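You operate a simulated robot arm through the tools that you are given. There is no shell and no other tool.

You are at the controls of a simulated robot arm. One attempt, no reset.

## Task
Stir the green beaker even, set 40 C, move blue to the cooling tray and green to the plate.
Fine: knob with dry hands, before blue goes in the tray; green goes on once stirred with the green rod, which goes back; the plate stays on. Set down upright: blue beaker, green beaker.

Only the result counts: the job must be done as asked and must still hold three seconds after the hand-in. Knocking over, shifting, dropping, spilling or breaking anything else fails it.

## Robot
A 6-joint arm with a fingered hand, fixed in place. Base frame: the origin is at the foot of the arm, x ahead of it, y to its left, z up; the work surface is at about z = 900. Lengths are in mm, angles in degrees, forces in N, time in s.
With the tool pointing down near the work surface it reaches from about 340 to 740 mm from the base axis. Its first joint turns from -115.0 to 115.0 degrees. Payload 4 kg.
The tool frame sits at the grasp point between the pads (the TCP): z along the fingers, y along the line on which they close. The tips reach 26 mm beyond it. Largest opening 132 mm; the body of the gripper starts 73 mm behind the TCP. The gripper is a hand of 4 fingers: y runs from the thumb to the fingers, the wrist lies at [0, 0, -239] in the tool frame, and closing takes about 1.5 s.
Orientation is that of the tool frame in the base frame, as a unit quaternion [w, x, y, z]. With the fingers straight down and closing along the base's y, the tool's x points along the base's -x, its y along +y and its z along -z.

## Interface
- The arm moves only by the tool play_rows. Its argument "commands" is a list of rows, each a list of 2 entries, a list of its own where there are three numbers: the shift along the tool's x, y, z in mm, then the turn, a rotation vector about the tool's x, y, z in degrees. In form: [[[tx, ty, tz], [rx, ry, rz]], ...]. A call has 1 to 20 rows; each row is the pose to reach, as a shift and turn from the pose commanded when the call began, along the tool's axes at that moment. "claw" is the opening, from 0 (shut) to 1 (fully open), set as the call begins (left out, the last holds). Rows are played at 5 a second. More than 50 mm and 8.6 degrees between two rows, or a gripper value outside its range, and nothing of the call is played. A pose out of reach is approached as far as the arm can. The call stops where the force on the tool passes 40 N (or 10 N more than at its start, if that is more) or the arm is blocked; 0.2 s more then pass. Each finger travels about 153 mm/s and halts on what it meets, pressing with about 32 N; the grip force reading is that of the motor and also rises with nothing between the fingers. The clock runs only during rows and for 0.2 s after the last one: add rows that repeat a pose to give the fingers time. It gives the time, the measured TCP pose, the force on the tool (base axes), the opening and the grip force at its end, in the units of the frame above (readings bear some noise), with the torque about the TCP (base axes, N m) and any sound that the robot's microphone picked up.
- Cameras (640 x 400 px; columns grow to the right, rows downward): "scene" is fixed at [238.3, -649.8, 1700.5]; the picture's right is [0.99, -0.17, 0.00], its down [-0.16, -0.91, -0.39] and it looks along [0.07, 0.38, -0.92] (base axes); focal length 326 px, centre (320, 200). "wrist" rides on the gripper at [68, 2, -97] in the tool frame; the picture's right is [-0.03, 1.00, 0.00], its down [-0.82, -0.02, -0.58] and it looks along [-0.58, -0.01, 0.82] (tool axes); focal length 270 px, centre (320, 200). There is no depth. A picture from a camera that has moved, and an enlarged one, comes with that camera's place and axes in the base frame and with its lens. The place of the scene camera against the robot may be out by one fixed shift of up to 25 mm in any direction.
- camera(camera): a new picture of that camera. It takes no simulated time.
- slide_trunk(by): slides the trunk up (or, below 0, down) by that many mm; the arm rides with it, the base frame stays. It gives what a move gives, with no picture.
- set_grasp(shape): the hand has 4 fingers and takes this shape, open, in about a second: jaw (thumb against the fingers, like two jaws); tri (thumb and two fingers); tip (a fingertip pinch); poke (one finger out to press); point (the index stretched); flat (the hand flat); cup (the hand cupped); fist (a fist). The gripper value then closes the fingers along that shape, each until it touches; the sizes above hold for jaw. It gives what a move gives, with no picture.
- close_up(camera, box): a new picture of the part [left, top, right, bottom] of that camera's present view, enlarged. It takes no simulated time.
- job_done(): hands the job in; it is judged then, once.

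Places have to be worked out from the pictures, the camera data and where the tool is seen. Open the gripper and draw the arm clear of the work before you hand the job in, unless the task says otherwise.

The tools are called after ">>>" by a JSON object that holds its "method" and its "body". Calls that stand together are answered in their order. play_rows: Moves the arm, as the interface text tells. Its arguments: {"type":"object","properties":{"commands":{"type":"array","items":{"type":"array"}},"claw":{"type":"number"}},"required":["commands"]} The other tools are called the same way: slide_trunk (by) slides the trunk up or down; set_grasp (shape) gives the hand a shape; camera (camera) takes a picture; close_up (camera, box) takes an enlarged picture of a part of a camera's view; job_done () hands the job in.

At the start:

```text
t: 0.0
eef_pos: [301.7, -286.5, 1248.3]
tool_rot: [0.0, 0.0, 1.0, 0.001]
contact_force: [-0.2, 0.4, 0.5]
moment: [0.0, 0.02, -0.02]
opening: 131.8
gripper_force: 0.1
shape: jaw
trunk travel left (down, up): [-925.0, 65.0]
```

scene: 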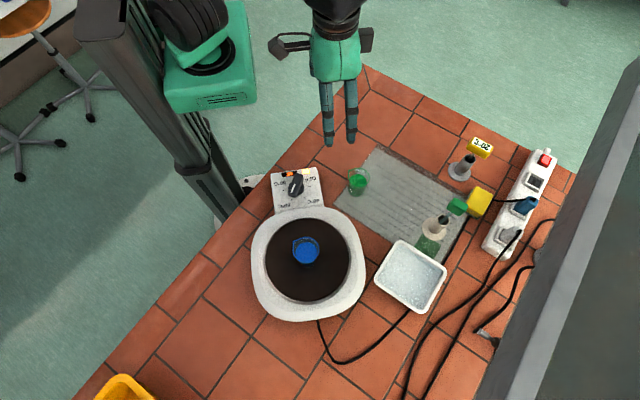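
wrist: 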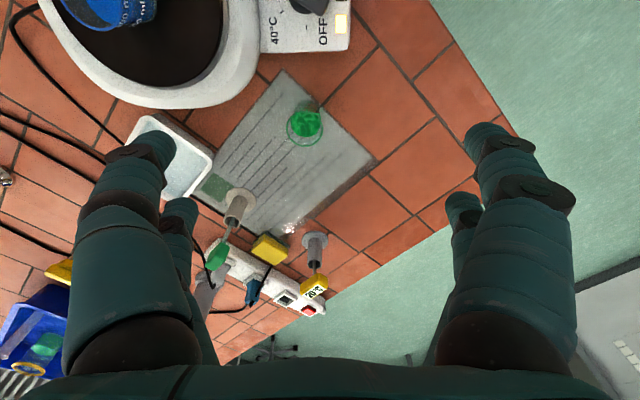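

I'll begin by looking closely at the scene: the plate with the blue beaker, its knob, the green beaker, the tray, and the stands holding rods.

>>> {"method": "close_up", "body": {"camera": "scene", "box": [230, 150, 390, 250]}}

>>> {"method": "close_up", "body": {"camera": "scene", "box": [370, 120, 570, 245]}}

>>> {"method": "close_up", "body": {"camera": "scene", "box": [240, 200, 460, 337]}}

>>> {"method": "close_up", "body": {"camera": "wrist", "box": [120, 80, 380, 242]}}

>>> {"method": "close_up", "body": {"camera": "wrist", "box": [180, 180, 380, 305]}}

>>> {"method": "close_up", "body": {"camera": "wrist", "box": [40, 0, 360, 110]}}

```text
4.00 times, centred on (310, 200) of scene
camera zoom: at [238.3, -649.8, 1700.5], right [0.99, -0.17, 0.0], down [-0.16, -0.91, -0.39], along [0.07, 0.38, -0.92], focal length 1306 px, centre (360, 200)
```

zoom: 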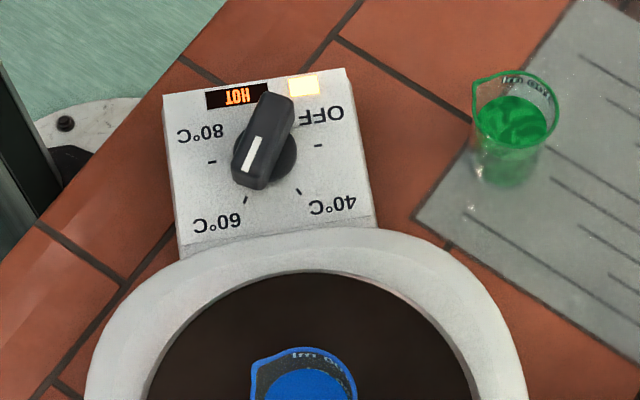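

```text
3.20 times, centred on (470, 182) of scene
camera zoom: at [238.3, -649.8, 1700.5], right [0.99, -0.17, 0.0], down [-0.16, -0.91, -0.39], along [0.07, 0.38, -0.92], focal length 1044 px, centre (-160, 256)
```

zoom: 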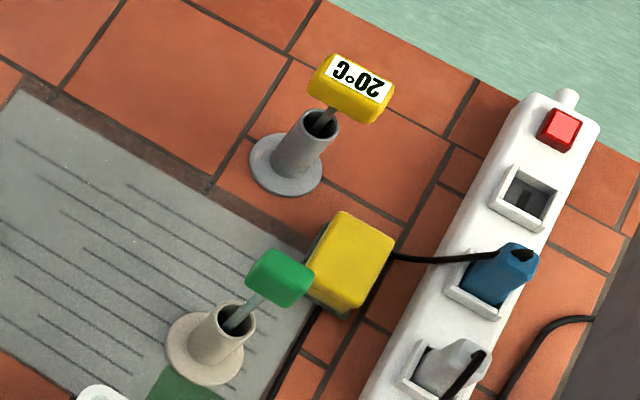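

```text
2.91 times, centred on (350, 268) of scene
camera zoom: at [238.3, -649.8, 1700.5], right [0.99, -0.17, 0.0], down [-0.16, -0.91, -0.39], along [0.07, 0.38, -0.92], focal length 950 px, centre (233, 1)
```

zoom: 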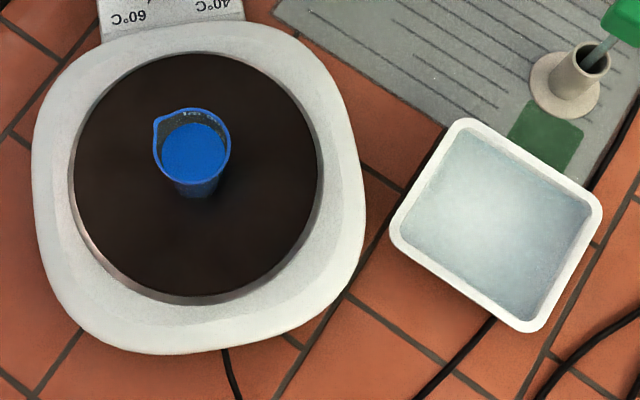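

```text
2.46 times, centred on (250, 161) of wrist
camera zoom: at [234.4, -285.9, 1344.3], right [0.03, 1.0, 0.0], down [0.82, -0.02, 0.58], along [0.58, -0.01, -0.82], focal length 665 px, centre (492, 296)
```

zoom: 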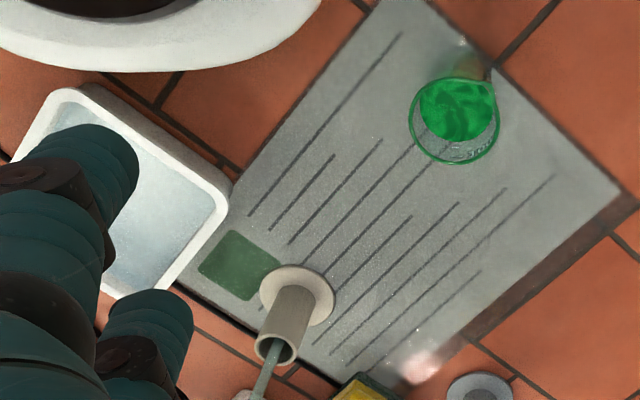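

```text
3.20 times, centred on (280, 242) of wrist
camera zoom: at [234.4, -285.9, 1344.3], right [0.03, 1.0, 0.0], down [0.82, -0.02, 0.58], along [0.58, -0.01, -0.82], focal length 865 px, centre (448, 64)
```

zoom: 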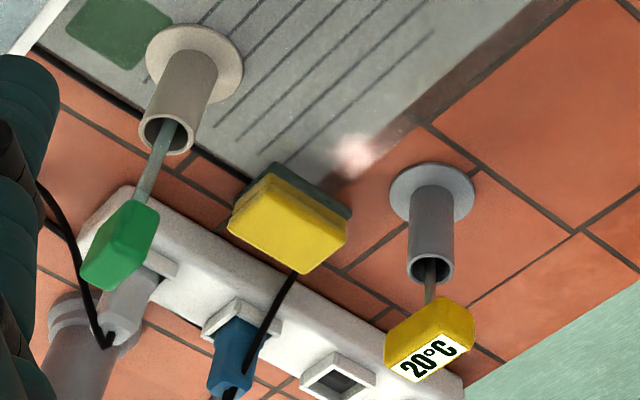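

```text
2.00 times, centred on (200, 55) of wrist
camera zoom: at [234.4, -285.9, 1344.3], right [0.03, 1.0, 0.0], down [0.82, -0.02, 0.58], along [0.58, -0.01, -0.82], focal length 541 px, centre (560, 490)
```

zoom: 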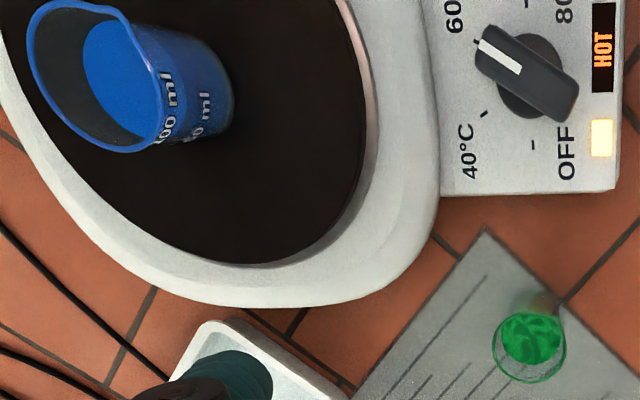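

The knob panel shows HOT, with the pointer near 60 °C, and the green beaker is on the mat at about (378, -311). The scene camera looks about 20 mm off compared with the wrist one. I'll move above the knob to measure it with the wrist camera.

>>> {"method": "play_rows", "body": {"commands": [[[20, -6, 25], [0, 0, 0]], [[40, -13, 50], [0, 0, 0]], [[60, -20, 75], [0, 0, 0]], [[75, -25, 100], [0, 0, 0]], [[85, -27, 118], [0, 0, 0]], [[85, -27, 118], [0, 0, 0]]], "claw": 1}}

>>> {"method": "camera", "body": {"camera": "wrist"}}

>>> {"method": "camera", "body": {"camera": "scene"}}

```text
t: 1.4
eef_pos: [218.0, -313.2, 1131.3]
tool_rot: [0.0, -0.001, 1.0, 0.0]
contact_force: [0.2, 0.6, 0.2]
moment: [-0.03, 0.04, 0.0]
opening: 132.0
gripper_force: 0.0
shape: jaw
trunk travel left (down, up): [-925.0, 65.0]
```

```text
taken
camera wrist: at [149.5, -313.1, 1226.6], right [0.03, 1.0, 0.0], down [0.82, -0.02, 0.58], along [0.58, -0.01, -0.82], focal length 270 px, centre (320, 200)
```

wrist: 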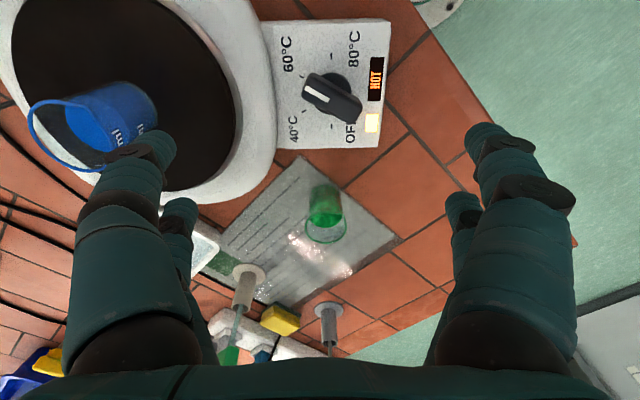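

```text
taken
```

scene: 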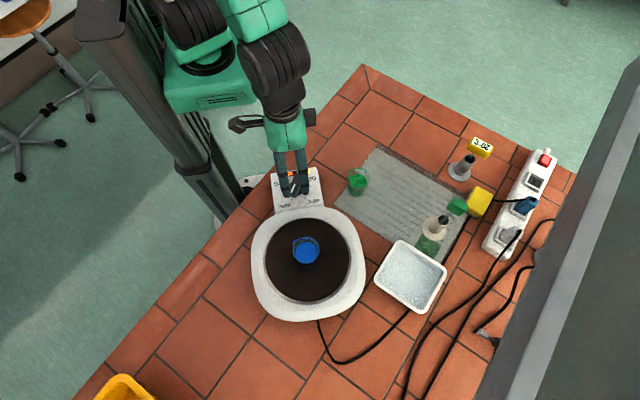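

The knob projects to about (220, -303) with its top near z 955. I'll enlarge the panel to get the tick and pointer angles.

>>> {"method": "close_up", "body": {"camera": "wrist", "box": [260, 10, 420, 160]}}

>>> {"method": "close_up", "body": {"camera": "wrist", "box": [200, 140, 400, 360]}}

```text
2.67 times, centred on (340, 85) of wrist
camera zoom: at [149.5, -313.1, 1226.6], right [0.03, 1.0, 0.0], down [0.82, -0.02, 0.58], along [0.58, -0.01, -0.82], focal length 721 px, centre (267, 507)
```

zoom: 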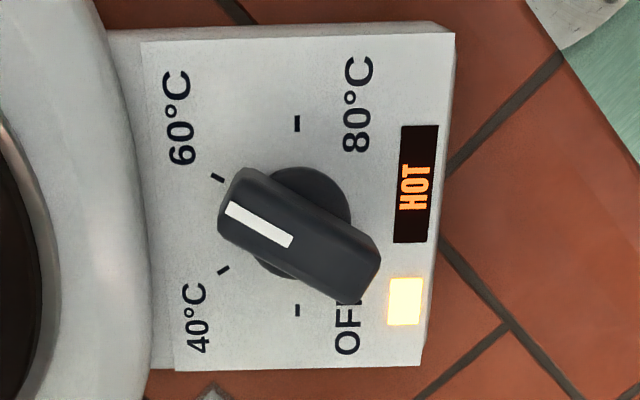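

```text
1.82 times, centred on (300, 250) of wrist
camera zoom: at [149.5, -313.1, 1226.6], right [0.03, 1.0, 0.0], down [0.82, -0.02, 0.58], along [0.58, -0.01, -0.82], focal length 491 px, centre (356, 109)
```

zoom: 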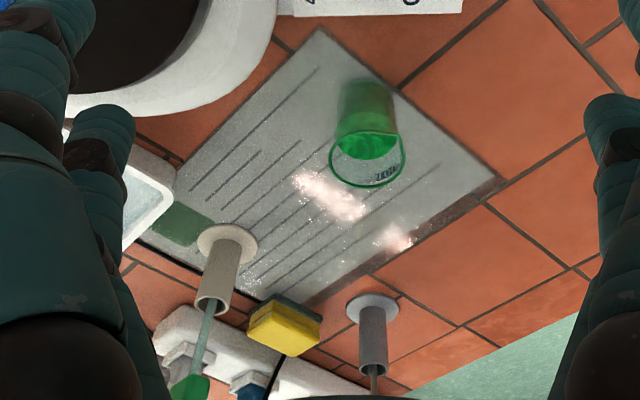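

Back-projecting the panel, the ticks form a clean circle: centre about (222, -302), OFF at 0°, 40 at -60°, 60 at -120°, 80 at 180°. The pointer is at about -121°, so it needs +60° seen from above. I turn the hand so it closes across the knob bar, tool y at -30°, and centre it above the knob.

>>> {"method": "play_rows", "body": {"commands": [[[0, 2, 0], [0, 0, 8]], [[-1, 4, 0], [0, 0, 16]], [[-2, 6, 0], [0, 0, 24]], [[-3, 8, 0], [0, 0, 32]], [[-4, 10, 0], [0, 0, 40]], [[-4.5, 11, 0], [0, 0, 48]], [[-4.5, 11, 0], [0, 0, 56]], [[-4.5, 11, 0], [0, 0, 64]], [[-4.5, 11, 0], [0, 0, 72]], [[-4.5, 11, 0], [0, 0, 80]], [[-4.5, 11, 0], [0, 0, 88]], [[-4.5, 11, 0], [0, 0, 96]], [[-4.5, 11, 0], [0, 0, 104]], [[-4.5, 11, 0], [0, 0, 112]], [[-4.5, 11, 0], [0, 0, 120]], [[-4.5, 11, 0], [0, 0, 120]]], "claw": 0.5}}

>>> {"method": "camera", "body": {"camera": "wrist"}}

```text
t: 4.8
eef_pos: [223.0, -303.2, 1130.8]
tool_rot: [0.0, 0.867, 0.499, 0.0]
contact_force: [0.3, 0.5, 0.7]
moment: [-0.01, 0.0, -0.01]
opening: 66.6
gripper_force: 0.1
shape: jaw
trunk travel left (down, up): [-925.0, 65.0]
```

```text
taken
camera wrist: at [259.0, -245.3, 1226.2], right [0.85, -0.52, 0.0], down [-0.43, -0.7, 0.58], along [-0.3, -0.49, -0.82], focal length 270 px, centre (320, 200)
```

wrist: 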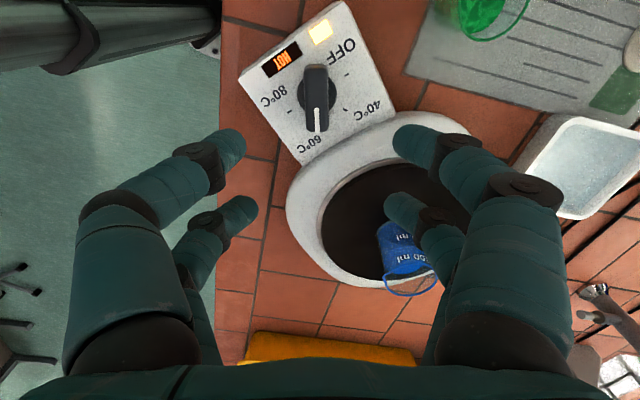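

The bar now lines up with the hand's x axis, centred. I descend with a part-open hand to just above the knob, then check again.

>>> {"method": "play_rows", "body": {"commands": [[[0, 0, 30], [0, 0, 0]], [[0, 0, 60], [0, 0, 0]], [[0, 0, 90], [0, 0, 0]], [[0, 0, 120], [0, 0, 0]], [[0, 0, 140], [0, 0, 0]], [[0, 0, 140], [0, 0, 0]]]}}

>>> {"method": "camera", "body": {"camera": "wrist"}}

>>> {"method": "close_up", "body": {"camera": "scene", "box": [230, 120, 390, 220]}}

```text
t: 6.2
eef_pos: [223.0, -302.6, 990.4]
tool_rot: [0.0, 0.866, 0.5, 0.0]
contact_force: [-0.5, 0.4, 0.1]
moment: [-0.02, 0.02, 0.01]
opening: 66.7
gripper_force: 0.0
shape: jaw
trunk travel left (down, up): [-925.0, 65.0]
```

```text
taken
camera wrist: at [259.2, -244.2, 1086.7], right [0.85, -0.52, 0.0], down [-0.43, -0.7, 0.58], along [-0.3, -0.49, -0.82], focal length 270 px, centre (320, 200)
```

wrist: 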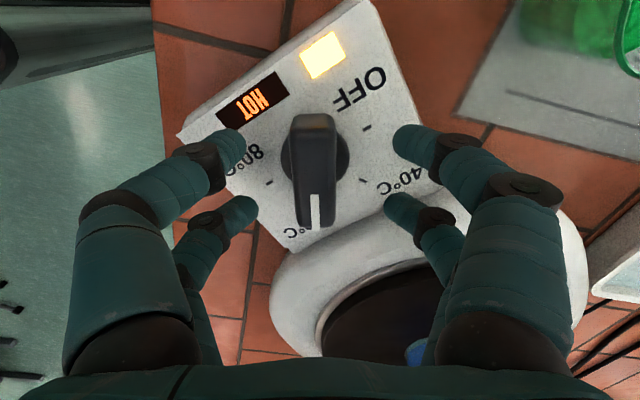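

```text
4.00 times, centred on (310, 170) of scene
camera zoom: at [238.3, -649.8, 1700.5], right [0.99, -0.17, 0.0], down [-0.16, -0.91, -0.39], along [0.07, 0.38, -0.92], focal length 1306 px, centre (360, 320)
```

zoom: 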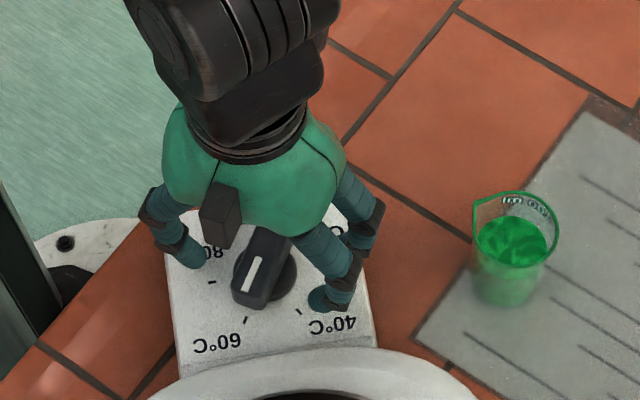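

Triangulating between the two poses, the knob top sits near z 977 and the panel near 945, so the tips are already beside the bar. I shift 2 mm to centre, drop 6 mm, and close gently on the bar.

>>> {"method": "play_rows", "body": {"commands": [[[-1, -2.3, 3], [0, 0, 0]], [[-1, -2.3, 6], [0, 0, 0]], [[-1, -2.3, 6], [0, 0, 0]]]}}

>>> {"method": "play_rows", "body": {"commands": [[[0, 0, 0], [0, 0, 0]], [[0, 0, 0], [0, 0, 0]], [[0, 0, 0], [0, 0, 0]], [[0, 0, 0], [0, 0, 0]], [[0, 0, 0], [0, 0, 0]], [[0, 0, 0], [0, 0, 0]]], "claw": 0.08}}

>>> {"method": "camera", "body": {"camera": "wrist"}}

```text
t: 7.0
eef_pos: [220.0, -302.5, 985.4]
tool_rot: [0.0, 0.866, 0.5, 0.0]
contact_force: [-0.3, 0.8, 0.4]
moment: [-0.04, 0.0, 0.01]
opening: 66.4
gripper_force: 0.1
shape: jaw
trunk travel left (down, up): [-925.0, 65.0]
```

```text
t: 8.4
eef_pos: [220.3, -301.5, 985.8]
tool_rot: [-0.001, 0.867, 0.499, 0.0]
contact_force: [-2.3, 2.2, -8.2]
moment: [0.1, 0.02, -0.03]
opening: 14.0
gripper_force: 32.6
shape: jaw
trunk travel left (down, up): [-925.0, 65.0]
```

```text
taken
camera wrist: at [256.1, -244.5, 1080.4], right [0.85, -0.52, 0.0], down [-0.43, -0.7, 0.58], along [-0.3, -0.49, -0.82], focal length 270 px, centre (320, 200)
```

wrist: 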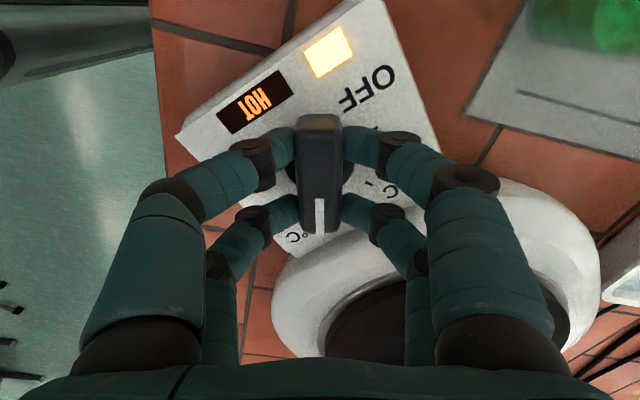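

The bar is held at 14 mm with no large side force. I turn it +60° as seen from above (tool rz -60), 5° per row.

>>> {"method": "play_rows", "body": {"commands": [[[0, 0, 0], [0, 0, -5]], [[0, 0, 0], [0, 0, -10]], [[0, 0, 0], [0, 0, -15]], [[0, 0, 0], [0, 0, -20]], [[0, 0, 0], [0, 0, -25]], [[0, 0, 0], [0, 0, -30]], [[0, 0, 0], [0, 0, -35]], [[0, 0, 0], [0, 0, -40]], [[0, 0, 0], [0, 0, -45]], [[0, 0, 0], [0, 0, -50]], [[0, 0, 0], [0, 0, -55]], [[0, 0, 0], [0, 0, -60]], [[0, 0, 0], [0, 0, -60]], [[0, 0, 0], [0, 0, -60]]]}}

>>> {"method": "camera", "body": {"camera": "wrist"}}

>>> {"method": "close_up", "body": {"camera": "scene", "box": [230, 120, 390, 220]}}

```text
t: 11.4
eef_pos: [219.4, -301.5, 984.6]
tool_rot: [0.0, 0.5, 0.866, -0.001]
contact_force: [-4.3, 5.3, -3.5]
moment: [0.11, 0.13, -0.01]
opening: 14.0
gripper_force: 31.9
shape: jaw
trunk travel left (down, up): [-925.0, 65.0]
```

```text
taken
camera wrist: at [186.9, -242.6, 1080.2], right [0.88, 0.48, 0.0], down [0.39, -0.72, 0.58], along [0.28, -0.51, -0.82], focal length 270 px, centre (320, 200)
```

wrist: 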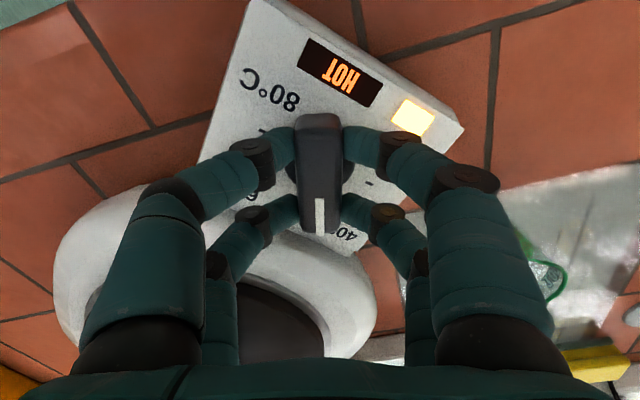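

```text
4.00 times, centred on (310, 170) of scene
camera zoom: at [238.3, -649.8, 1700.5], right [0.99, -0.17, 0.0], down [-0.16, -0.91, -0.39], along [0.07, 0.38, -0.92], focal length 1306 px, centre (360, 320)
```

zoom: 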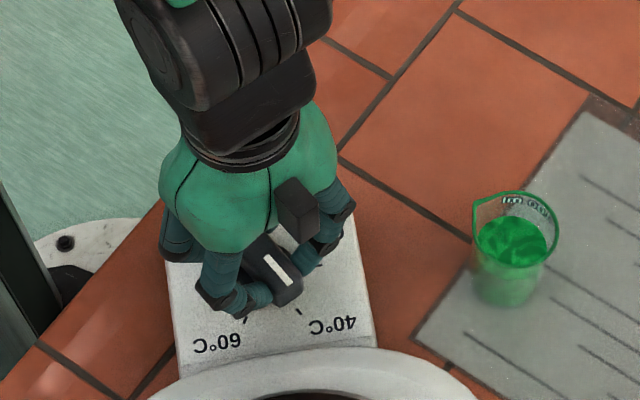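

The knob turned and the pointer now lines up with 40 °C. I open the fingers and rise straight up, then check the pointer angle.

>>> {"method": "play_rows", "body": {"commands": [[[0, 0, 0], [0, 0, 0]], [[0, 0, 0], [0, 0, 0]], [[0, 0, 0], [0, 0, 0]]], "claw": 0.5}}

>>> {"method": "play_rows", "body": {"commands": [[[0, 0, -20], [0, 0, 0]], [[0, 0, -50], [0, 0, 0]], [[0, 0, -80], [0, 0, 0]], [[0, 0, -115], [0, 0, 0]], [[0, 0, -150], [0, 0, 0]], [[0, 0, -150], [0, 0, 0]]]}}

>>> {"method": "camera", "body": {"camera": "wrist"}}

>>> {"method": "close_up", "body": {"camera": "scene", "box": [230, 140, 390, 240]}}

```text
t: 12.2
eef_pos: [219.3, -303.6, 984.3]
tool_rot: [0.0, 0.499, 0.866, 0.0]
contact_force: [-0.1, 0.1, -0.1]
moment: [-0.02, 0.01, 0.0]
opening: 65.6
gripper_force: 0.1
shape: jaw
trunk travel left (down, up): [-925.0, 65.0]
```

```text
t: 13.6
eef_pos: [221.5, -303.5, 1134.7]
tool_rot: [0.0, 0.5, 0.866, 0.0]
contact_force: [0.3, 0.2, -0.8]
moment: [0.02, 0.01, 0.0]
opening: 65.6
gripper_force: 0.0
shape: jaw
trunk travel left (down, up): [-925.0, 65.0]
```

```text
taken
camera wrist: at [187.1, -243.8, 1230.3], right [0.88, 0.48, 0.0], down [0.39, -0.72, 0.58], along [0.28, -0.51, -0.82], focal length 270 px, centre (320, 200)
```

wrist: 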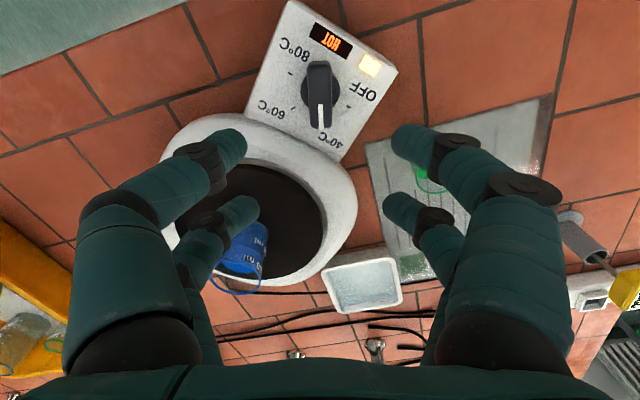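

```text
4.00 times, centred on (310, 190) of scene
camera zoom: at [238.3, -649.8, 1700.5], right [0.99, -0.17, 0.0], down [-0.16, -0.91, -0.39], along [0.07, 0.38, -0.92], focal length 1306 px, centre (360, 240)
```

zoom: 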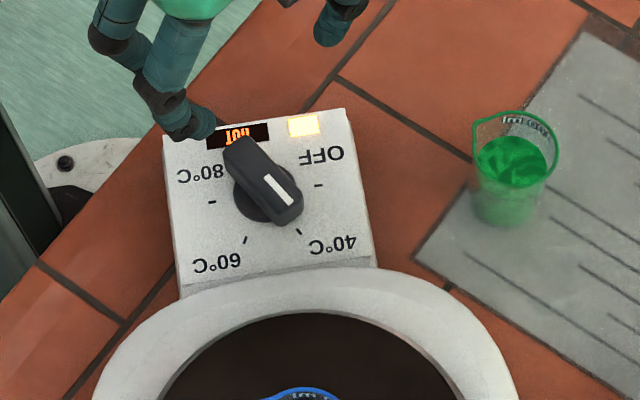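

The pointer is exactly on 40 °C and the light is still on. From two wrist views I put the green rod's holder at about (541, -451), its rim near z 962, and the green handle near (571, -462, 1028). I fly over for a closer look.

>>> {"method": "play_rows", "body": {"commands": [[[-25, 22, -25], [0, 0, 0]], [[-50, 44, -45], [0, 0, 0]], [[-76, 67, -65], [0, 0, 0]], [[-101, 89, -65], [0, 0, -4]], [[-127, 112, -65], [0, 0, -8]], [[-152, 134, -65], [0, 0, -12]], [[-178, 157, -65], [0, 0, -16]], [[-203, 179, -65], [0, 0, -20]], [[-228, 202, -65], [0, 0, -20]], [[-228, 202, -65], [0, 0, -20]]], "claw": 1}}

>>> {"method": "camera", "body": {"camera": "wrist"}}

>>> {"method": "camera", "body": {"camera": "scene"}}

```text
t: 15.8
eef_pos: [506.0, -401.4, 1199.6]
tool_rot: [0.0, 0.342, 0.94, 0.0]
contact_force: [-0.3, 0.2, 0.5]
moment: [-0.01, -0.05, 0.0]
opening: 131.9
gripper_force: 0.0
shape: jaw
trunk travel left (down, up): [-925.0, 65.0]
```

```text
taken
camera wrist: at [455.9, -356.4, 1295.3], right [0.66, 0.75, 0.0], down [0.61, -0.54, 0.58], along [0.43, -0.38, -0.82], focal length 270 px, centre (320, 200)
```

wrist: 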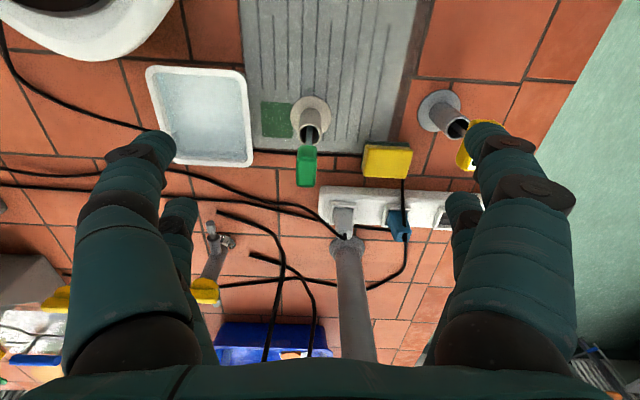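

```text
taken
```

scene: 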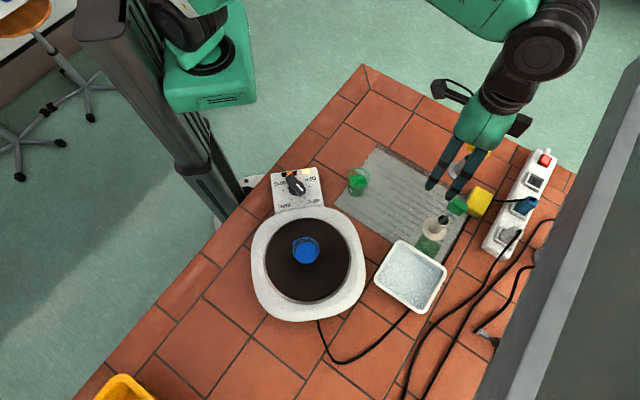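

Holder, rod, tray and sponge are all in view. I zoom in for the handle shape and positions.

>>> {"method": "close_up", "body": {"camera": "wrist", "box": [240, 70, 400, 200]}}

>>> {"method": "close_up", "body": {"camera": "wrist", "box": [120, 40, 320, 190]}}

>>> {"method": "close_up", "body": {"camera": "scene", "box": [400, 170, 500, 260]}}

```text
3.08 times, centred on (320, 135) of wrist
camera zoom: at [455.9, -356.4, 1295.3], right [0.66, 0.75, 0.0], down [0.61, -0.54, 0.58], along [0.43, -0.38, -0.82], focal length 832 px, centre (320, 400)
```

zoom: 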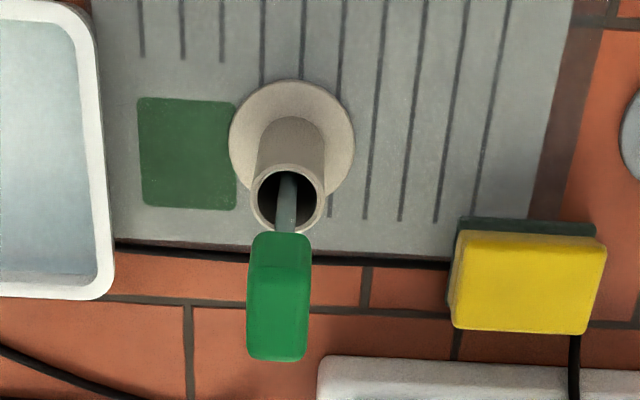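

```text
2.67 times, centred on (220, 115) of wrist
camera zoom: at [455.9, -356.4, 1295.3], right [0.66, 0.75, 0.0], down [0.61, -0.54, 0.58], along [0.43, -0.38, -0.82], focal length 721 px, centre (587, 427)
```

zoom: 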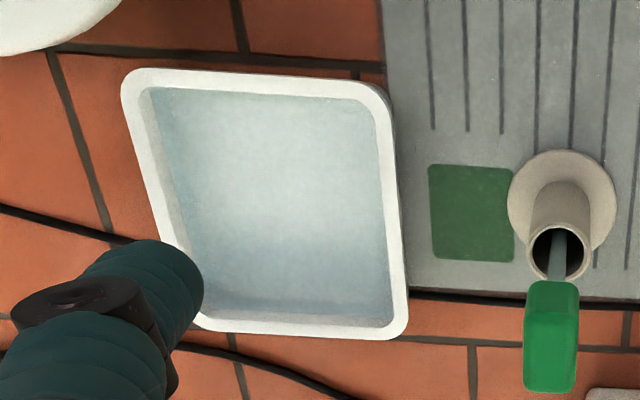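

```text
4.44 times, centred on (450, 215) of scene
camera zoom: at [238.3, -649.8, 1700.5], right [0.99, -0.17, 0.0], down [-0.16, -0.91, -0.39], along [0.07, 0.38, -0.92], focal length 1451 px, centre (-258, 133)
```

zoom: 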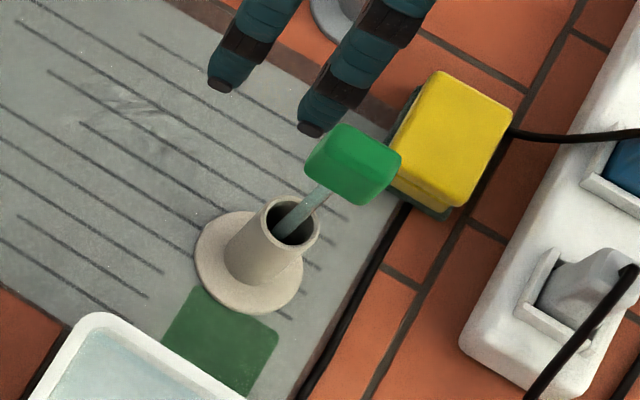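

Triangulating the handle against the rim shows the rod stands upright in its holder: handle block centre about (547, -453, 1046), roughly 21 mm across (tangential) by 33 mm. I move above it with a part-open hand and check.

>>> {"method": "play_rows", "body": {"commands": [[[-30, -6, 10], [0, 0, 0]], [[-64.5, -13.2, 25], [0, 0, 0]], [[-64.5, -13.2, 50], [0, 0, 0]], [[-64.5, -13.2, 75], [0, 0, 0]], [[-64.5, -13.2, 95], [0, 0, 0]], [[-64.5, -13.2, 95], [0, 0, 0]]], "claw": 0.55}}

>>> {"method": "camera", "body": {"camera": "wrist"}}

>>> {"method": "close_up", "body": {"camera": "scene", "box": [400, 140, 520, 260]}}

```text
t: 17.2
eef_pos: [549.1, -449.2, 1104.0]
tool_rot: [0.0, 0.343, 0.939, 0.0]
contact_force: [0.3, -0.3, 0.4]
moment: [0.02, 0.01, -0.03]
opening: 73.0
gripper_force: 0.1
shape: jaw
trunk travel left (down, up): [-925.0, 65.0]
```

```text
taken
camera wrist: at [499.1, -404.7, 1200.7], right [0.66, 0.75, 0.0], down [0.61, -0.54, 0.58], along [0.43, -0.38, -0.82], focal length 270 px, centre (320, 200)
```

wrist: 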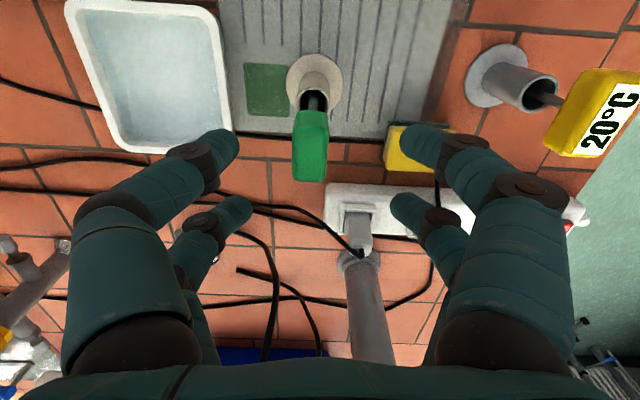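

```text
3.33 times, centred on (460, 200) of scene
camera zoom: at [238.3, -649.8, 1700.5], right [0.99, -0.17, 0.0], down [-0.16, -0.91, -0.39], along [0.07, 0.38, -0.92], focal length 1088 px, centre (-147, 200)
```

zoom: 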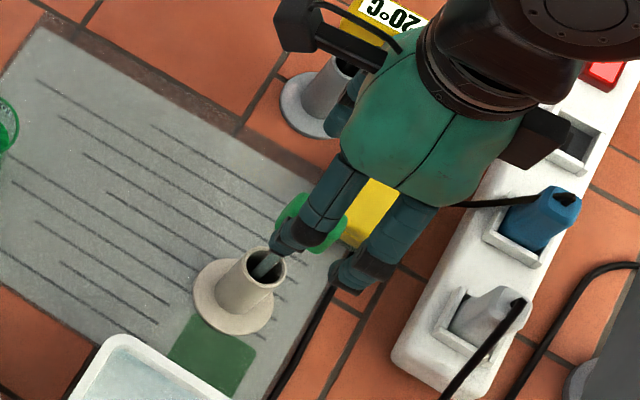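

The handle is slightly left of the hand's midline. I zoom to measure the offset exactly.

>>> {"method": "close_up", "body": {"camera": "wrist", "box": [240, 60, 400, 200]}}

```text
2.86 times, centred on (320, 130) of wrist
camera zoom: at [499.1, -404.7, 1200.7], right [0.66, 0.75, 0.0], down [0.61, -0.54, 0.58], along [0.43, -0.38, -0.82], focal length 772 px, centre (320, 400)
```

zoom: 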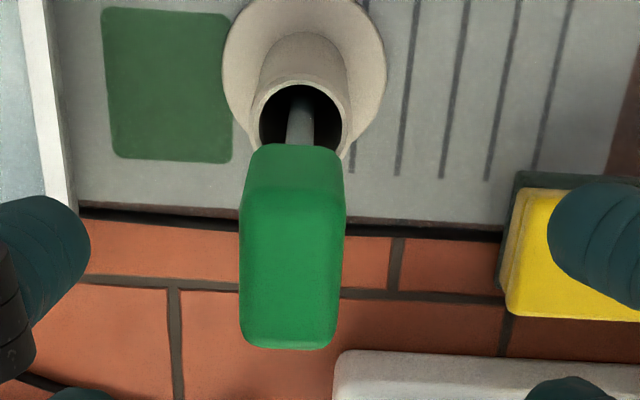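

The handle block is centred about 5 mm to the tool's -y and its top is at z ≈ 1060. I shift, descend 56 mm so the pads straddle it, then close.

>>> {"method": "play_rows", "body": {"commands": [[[-0.6, -4.8, 0], [0, 0, 0]], [[-0.6, -4.8, 20], [0, 0, 0]], [[-0.6, -4.8, 40], [0, 0, 0]], [[-0.6, -4.8, 56], [0, 0, 0]], [[-0.6, -4.8, 56], [0, 0, 0]]]}}

>>> {"method": "camera", "body": {"camera": "wrist"}}

```text
t: 18.4
eef_pos: [547.1, -453.6, 1048.9]
tool_rot: [0.001, 0.342, 0.94, 0.0]
contact_force: [-0.2, -0.1, -0.2]
moment: [0.02, -0.01, 0.02]
opening: 73.0
gripper_force: 0.0
shape: jaw
trunk travel left (down, up): [-925.0, 65.0]
```

```text
taken
camera wrist: at [496.2, -409.2, 1143.8], right [0.66, 0.75, 0.0], down [0.61, -0.54, 0.58], along [0.43, -0.38, -0.82], focal length 270 px, centre (320, 200)
```

wrist: 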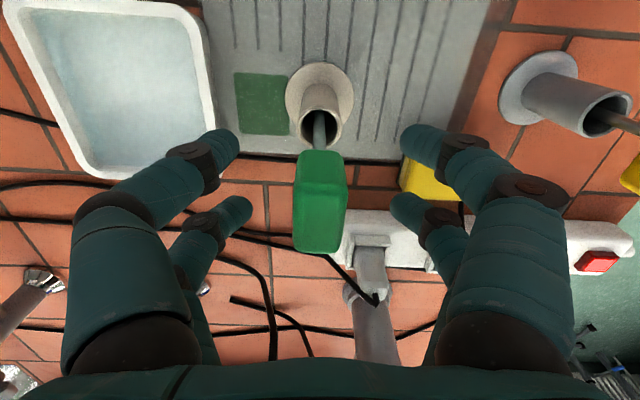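

The handle sits centrally between the two finger pairs, with the near fingers beside its middle. I close on it.

>>> {"method": "play_rows", "body": {"commands": [[[0, 0, 0], [0, 0, 0]], [[0, 0, 0], [0, 0, 0]], [[0, 0, 0], [0, 0, 0]], [[0, 0, 0], [0, 0, 0]], [[0, 0, 0], [0, 0, 0]], [[0, 0, 0], [0, 0, 0]]], "claw": 0.05}}

>>> {"method": "camera", "body": {"camera": "wrist"}}

>>> {"method": "close_up", "body": {"camera": "scene", "box": [400, 150, 520, 260]}}

```text
t: 19.8
eef_pos: [546.7, -454.6, 1047.9]
tool_rot: [0.0, 0.342, 0.94, 0.0]
contact_force: [-0.2, -0.1, 0.6]
moment: [-0.03, 0.03, 0.0]
opening: 0.1
gripper_force: 31.6
shape: jaw
trunk travel left (down, up): [-925.0, 65.0]
```

```text
taken
camera wrist: at [496.2, -409.3, 1143.9], right [0.66, 0.75, 0.0], down [0.61, -0.54, 0.58], along [0.43, -0.38, -0.82], focal length 270 px, centre (320, 200)
```

wrist: 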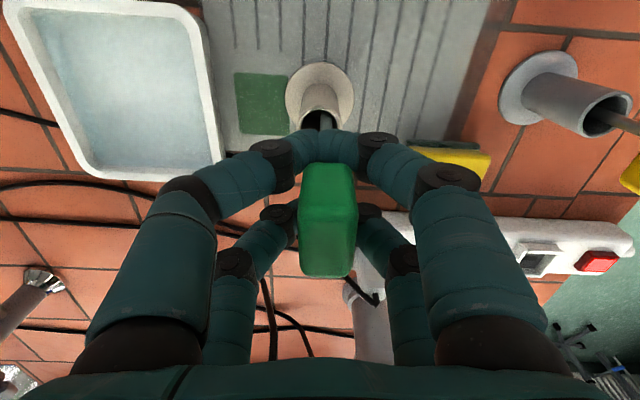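

```text
3.64 times, centred on (460, 205) of scene
camera zoom: at [238.3, -649.8, 1700.5], right [0.99, -0.17, 0.0], down [-0.16, -0.91, -0.39], along [0.07, 0.38, -0.92], focal length 1187 px, centre (-189, 182)
```

zoom: 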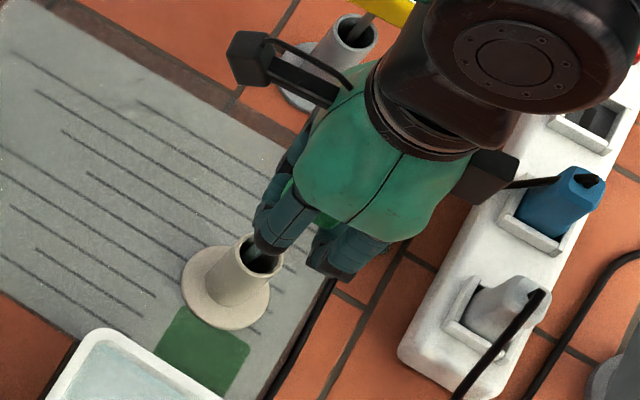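

The opening reads 0.1 mm: the inner finger pair has met in front of the handle rather than on it, so the grip is poor. I open again and look at the handle against the fingers.

>>> {"method": "play_rows", "body": {"commands": [[[0, 0, 0], [0, 0, 0]], [[0, 0, 0], [0, 0, 0]], [[0, 0, 0], [0, 0, 0]], [[0, 0, 0], [0, 0, 0]]], "claw": 0.3}}

>>> {"method": "close_up", "body": {"camera": "wrist", "box": [220, 100, 420, 300]}}

>>> {"method": "close_up", "body": {"camera": "scene", "box": [420, 170, 500, 250]}}

```text
t: 20.8
eef_pos: [546.5, -454.4, 1047.3]
tool_rot: [0.0, 0.342, 0.94, 0.001]
contact_force: [-0.7, -0.2, 0.4]
moment: [-0.04, -0.01, -0.01]
opening: 39.4
gripper_force: 0.1
shape: jaw
trunk travel left (down, up): [-925.0, 65.0]
```

```text
2.00 times, centred on (320, 200) of wrist
camera zoom: at [496.1, -409.3, 1144.0], right [0.66, 0.75, 0.0], down [0.61, -0.54, 0.58], along [0.43, -0.38, -0.82], focal length 541 px, centre (320, 200)
```

zoom: 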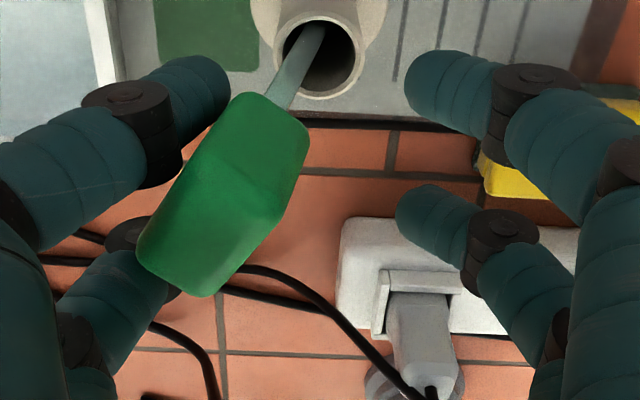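

```text
5.00 times, centred on (460, 210) of scene
camera zoom: at [238.3, -649.8, 1700.5], right [0.99, -0.17, 0.0], down [-0.16, -0.91, -0.39], along [0.07, 0.38, -0.92], focal length 1632 px, centre (-380, 150)
```

zoom: 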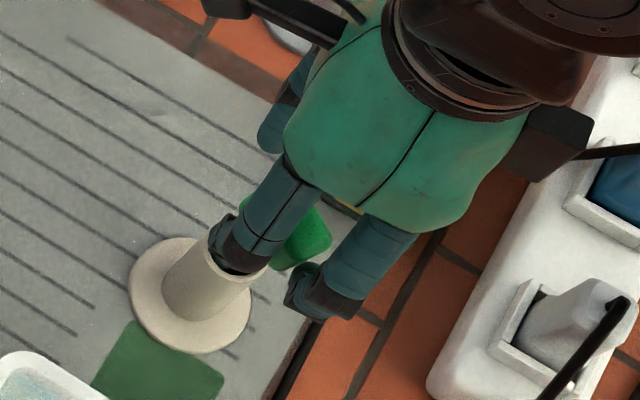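

The handle slipped and the rod now leans left in its holder, still seated. I open wide to free it, then rise to re-measure.

>>> {"method": "play_rows", "body": {"commands": [[[0, 0, 0], [0, 0, 0]], [[0, 0, 0], [0, 0, 0]], [[0, 0, 0], [0, 0, 0]], [[0, 0, 0], [0, 0, 0]], [[0, 0, 0], [0, 0, 0]]], "claw": 1}}

>>> {"method": "camera", "body": {"camera": "wrist"}}

>>> {"method": "close_up", "body": {"camera": "wrist", "box": [220, 100, 420, 300]}}

```text
t: 22.0
eef_pos: [546.4, -454.0, 1048.4]
tool_rot: [0.0, 0.342, 0.94, 0.0]
contact_force: [0.8, -0.9, -0.1]
moment: [-0.01, -0.01, 0.01]
opening: 132.4
gripper_force: 0.1
shape: jaw
trunk travel left (down, up): [-925.0, 65.0]
```

```text
taken
camera wrist: at [496.1, -409.2, 1143.9], right [0.66, 0.75, 0.0], down [0.61, -0.54, 0.58], along [0.43, -0.38, -0.82], focal length 270 px, centre (320, 200)
```

wrist: 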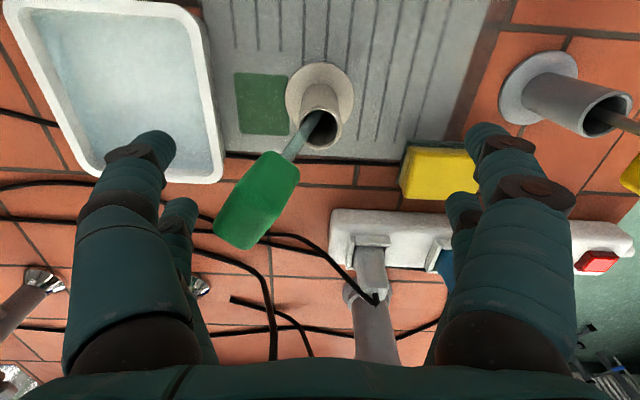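

```text
2.00 times, centred on (320, 200) of wrist
camera zoom: at [496.1, -409.2, 1143.9], right [0.66, 0.75, 0.0], down [0.61, -0.54, 0.58], along [0.43, -0.38, -0.82], focal length 541 px, centre (320, 200)
```

zoom: 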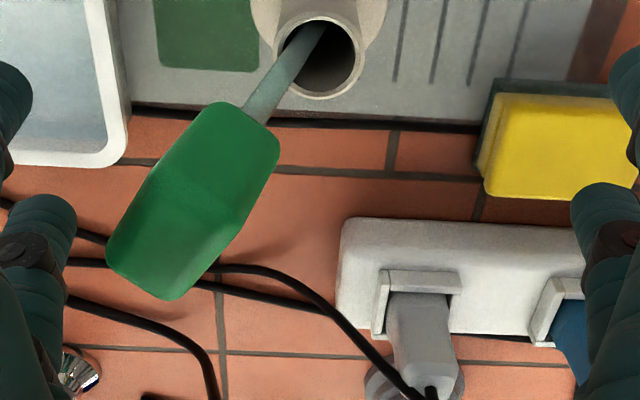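

The rod leans about 14° toward the tray side with its handle yawed. I rise and take another view to triangulate its pose.

>>> {"method": "play_rows", "body": {"commands": [[[0, 0, -25], [0, 0, 0]], [[0, 0, -50], [0, 0, 0]], [[0, 0, -75], [0, 0, 0]], [[0, 0, -100], [0, 0, 0]], [[0, 0, -100], [0, 0, 0]]]}}

>>> {"method": "close_up", "body": {"camera": "wrist", "box": [220, 50, 380, 210]}}

>>> {"method": "close_up", "body": {"camera": "scene", "box": [410, 170, 500, 260]}}

```text
t: 23.2
eef_pos: [548.2, -455.1, 1149.9]
tool_rot: [-0.001, 0.342, 0.94, -0.001]
contact_force: [-0.8, 0.4, -0.7]
moment: [-0.01, -0.02, 0.02]
opening: 132.0
gripper_force: 0.1
shape: jaw
trunk travel left (down, up): [-925.0, 65.0]
```

```text
2.50 times, centred on (300, 130) of wrist
camera zoom: at [497.2, -409.0, 1244.3], right [0.66, 0.75, 0.0], down [0.61, -0.54, 0.58], along [0.43, -0.38, -0.82], focal length 676 px, centre (370, 375)
```

zoom: 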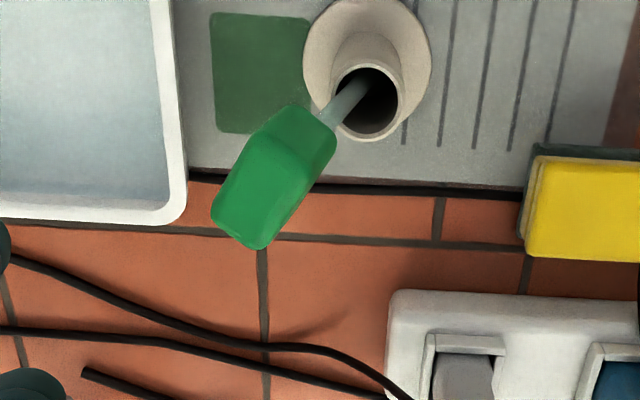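

```text
4.44 times, centred on (455, 215) of scene
camera zoom: at [238.3, -649.8, 1700.5], right [0.99, -0.17, 0.0], down [-0.16, -0.91, -0.39], along [0.07, 0.38, -0.92], focal length 1451 px, centre (-280, 133)
```

zoom: 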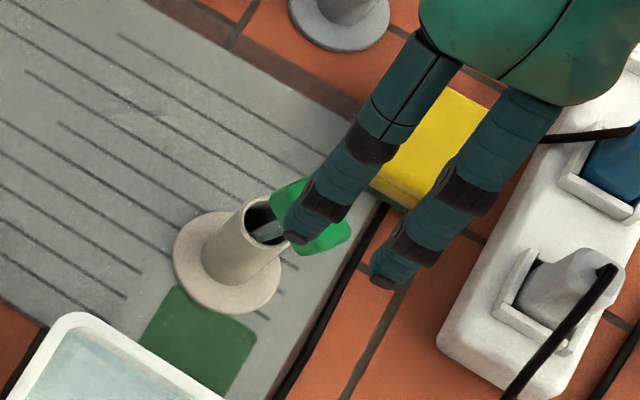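

Corner triangulation puts the handle block at about 12° lean with its short axis near 14° base yaw; block centre is roughly 25 mm toward the tray from the holder axis at z ≈ 1048. I yaw and tilt the hand to match, still 100 mm above, and look again.

>>> {"method": "play_rows", "body": {"commands": [[[4, -6, 0], [0, 0, 7.3]], [[8, -12, 0], [0, 0, 14.6]], [[12, -18, 0], [0, 0, 21.9]], [[15, -24, 0], [0, 0, 29.2]], [[15, -30, 0], [0, 0, 36.4]], [[15, -30, 0], [0, 0, 36.4]]], "claw": 0.6}}

>>> {"method": "play_rows", "body": {"commands": [[[0, 0, 0], [-6, 0, 0]], [[0, 0, 0], [-12, 0, 0]], [[0, 0, 0], [-12, 0, 0]]]}}

>>> {"method": "camera", "body": {"camera": "wrist"}}

>>> {"method": "close_up", "body": {"camera": "wrist", "box": [240, 60, 400, 220]}}

```text
t: 24.6
eef_pos: [517.2, -468.0, 1148.7]
tool_rot: [-0.001, 0.619, 0.785, 0.0]
contact_force: [-0.3, 0.2, -1.0]
moment: [0.03, 0.0, -0.01]
opening: 79.9
gripper_force: 0.1
shape: jaw
trunk travel left (down, up): [-925.0, 65.0]
```

```text
t: 25.4
eef_pos: [516.1, -467.6, 1148.1]
tool_rot: [0.065, 0.615, 0.782, 0.083]
contact_force: [0.0, 0.0, 0.0]
moment: [-0.02, 0.01, 0.02]
opening: 79.6
gripper_force: 0.1
shape: jaw
trunk travel left (down, up): [-925.0, 65.0]
```

```text
taken
camera wrist: at [482.4, -407.0, 1242.1], right [0.96, 0.21, 0.21], down [0.06, -0.83, 0.56], along [0.29, -0.52, -0.8], focal length 270 px, centre (320, 200)
```

wrist: 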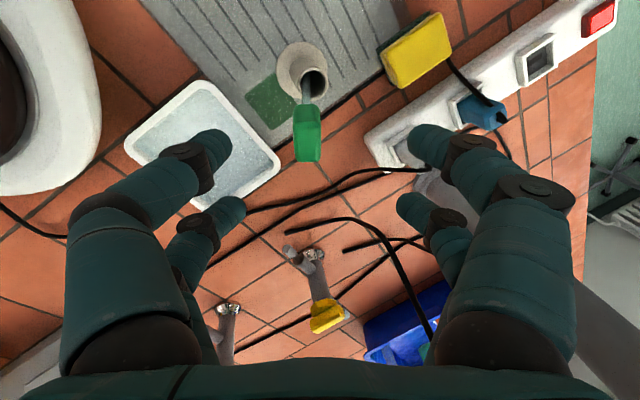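

```text
2.50 times, centred on (320, 140) of wrist
camera zoom: at [482.4, -407.0, 1242.1], right [0.96, 0.21, 0.21], down [0.06, -0.83, 0.56], along [0.29, -0.52, -0.8], focal length 676 px, centre (320, 350)
```

zoom: 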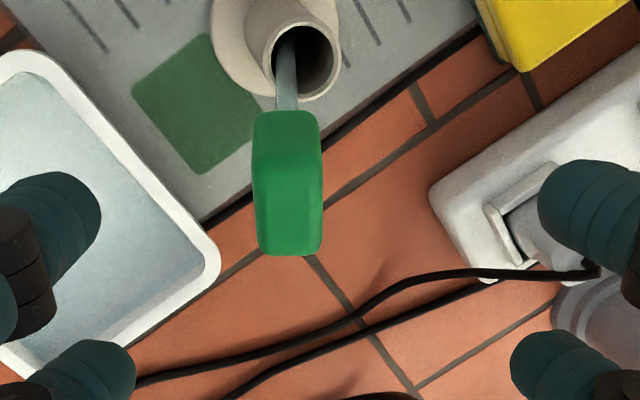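

In the tilted, yawed hand frame the handle now appears upright and square to the fingers, about 9 mm to tool -y. I centre on it and descend 45 mm along the tool axis for a final check.

>>> {"method": "play_rows", "body": {"commands": [[[2, -9, 10], [0, 0, 0]], [[3, -9, 25], [0, 0, 0]], [[3, -9, 45], [0, 0, 0]], [[3, -9, 45], [0, 0, 0]]]}}

>>> {"method": "camera", "body": {"camera": "wrist"}}

>>> {"method": "close_up", "body": {"camera": "wrist", "box": [240, 80, 400, 240]}}

```text
t: 26.4
eef_pos: [517.0, -465.3, 1101.7]
tool_rot: [0.064, 0.615, 0.782, 0.082]
contact_force: [-0.1, 0.1, -0.1]
moment: [0.03, 0.02, -0.04]
opening: 79.7
gripper_force: 0.0
shape: jaw
trunk travel left (down, up): [-925.0, 65.0]
```

```text
taken
camera wrist: at [483.2, -403.4, 1196.0], right [0.96, 0.21, 0.21], down [0.06, -0.83, 0.56], along [0.29, -0.52, -0.8], focal length 270 px, centre (320, 200)
```

wrist: 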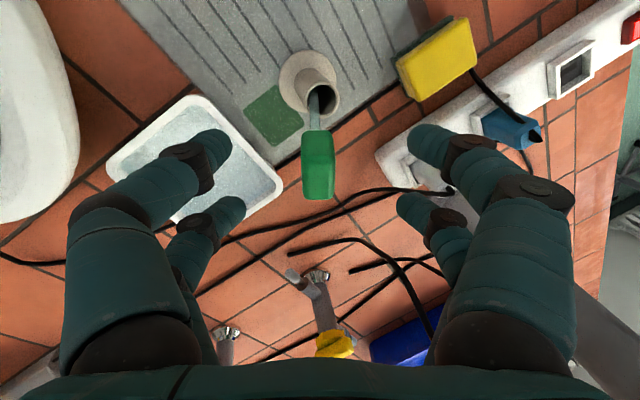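

```text
2.50 times, centred on (320, 160) of wrist
camera zoom: at [483.2, -403.4, 1196.0], right [0.96, 0.21, 0.21], down [0.06, -0.83, 0.56], along [0.29, -0.52, -0.8], focal length 676 px, centre (320, 300)
```

zoom: 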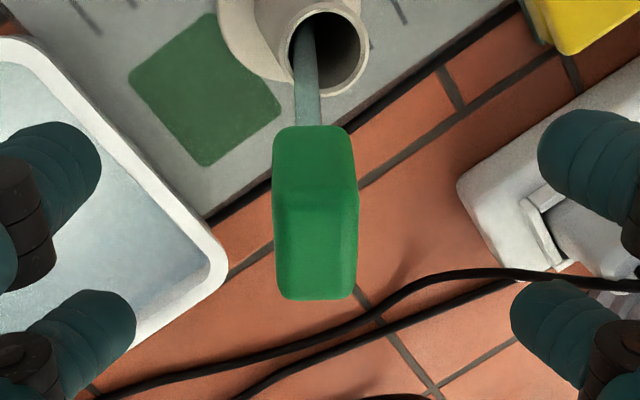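

The top of the block is 40 mm below the TCP and laterally centred. I shift 6 mm so the outer finger pair takes the middle of the block, descend 52 mm, and close.

>>> {"method": "play_rows", "body": {"commands": [[[6, -0.5, 10], [0, 0, 0]], [[6, -0.5, 25], [0, 0, 0]], [[6, -0.5, 40], [0, 0, 0]], [[6, -0.5, 52], [0, 0, 0]], [[6, -0.5, 52], [0, 0, 0]]]}}

>>> {"method": "close_up", "body": {"camera": "wrist", "box": [200, 80, 440, 300]}}

```text
t: 27.6
eef_pos: [523.6, -456.2, 1051.4]
tool_rot: [0.065, 0.615, 0.781, 0.082]
contact_force: [0.1, 0.9, 0.4]
moment: [0.02, -0.01, -0.04]
opening: 79.8
gripper_force: 0.0
shape: jaw
trunk travel left (down, up): [-925.0, 65.0]
```

```text
1.82 times, centred on (320, 190) of wrist
camera zoom: at [490.6, -395.1, 1144.6], right [0.96, 0.21, 0.21], down [0.06, -0.83, 0.56], along [0.29, -0.52, -0.8], focal length 491 px, centre (320, 218)
```

zoom: 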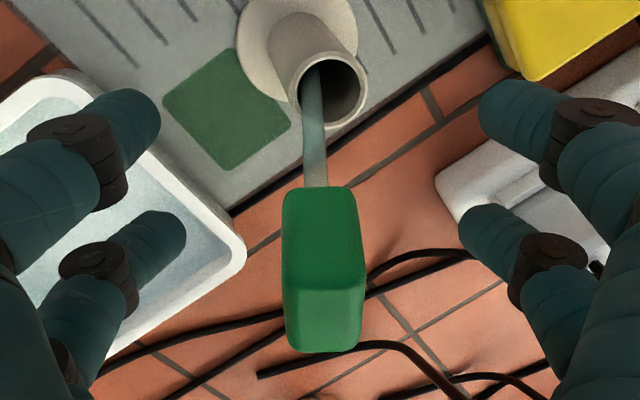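

The block's centre lies on the outer finger pair with the inner pair clear of it by a few mm. I close.

>>> {"method": "play_rows", "body": {"commands": [[[0, 0, 0], [0, 0, 0]], [[0, 0, 0], [0, 0, 0]], [[0, 0, 0], [0, 0, 0]], [[0, 0, 0], [0, 0, 0]], [[0, 0, 0], [0, 0, 0]], [[0, 0, 0], [0, 0, 0]]], "claw": 0}}

>>> {"method": "close_up", "body": {"camera": "wrist", "box": [200, 80, 440, 300]}}

>>> {"method": "close_up", "body": {"camera": "scene", "box": [400, 160, 500, 260]}}

```text
t: 29.0
eef_pos: [524.7, -458.3, 1050.6]
tool_rot: [0.064, 0.615, 0.781, 0.082]
contact_force: [0.1, -0.6, -0.1]
moment: [0.01, 0.06, 0.01]
opening: 0.0
gripper_force: 32.0
shape: jaw
trunk travel left (down, up): [-925.0, 65.0]
```

```text
1.82 times, centred on (320, 190) of wrist
camera zoom: at [490.6, -395.3, 1144.6], right [0.96, 0.21, 0.21], down [0.06, -0.83, 0.56], along [0.29, -0.52, -0.8], focal length 491 px, centre (320, 218)
```

zoom: 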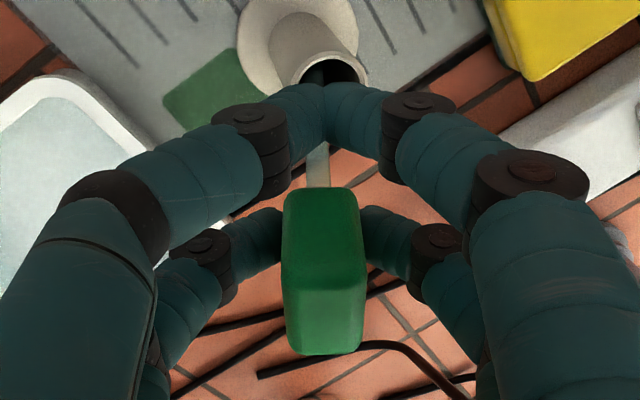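

```text
4.00 times, centred on (450, 210) of scene
camera zoom: at [238.3, -649.8, 1700.5], right [0.99, -0.17, 0.0], down [-0.16, -0.91, -0.39], along [0.07, 0.38, -0.92], focal length 1306 px, centre (-200, 160)
```

zoom: 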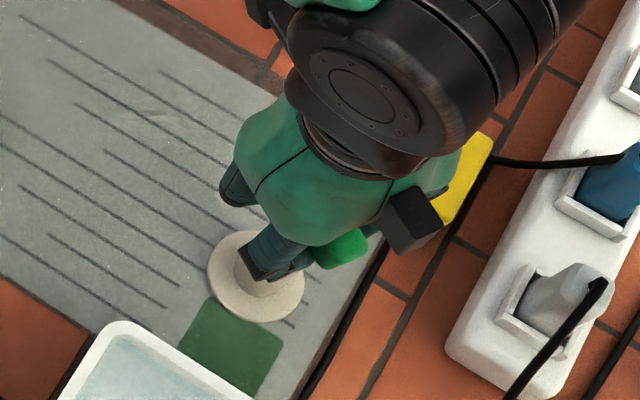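

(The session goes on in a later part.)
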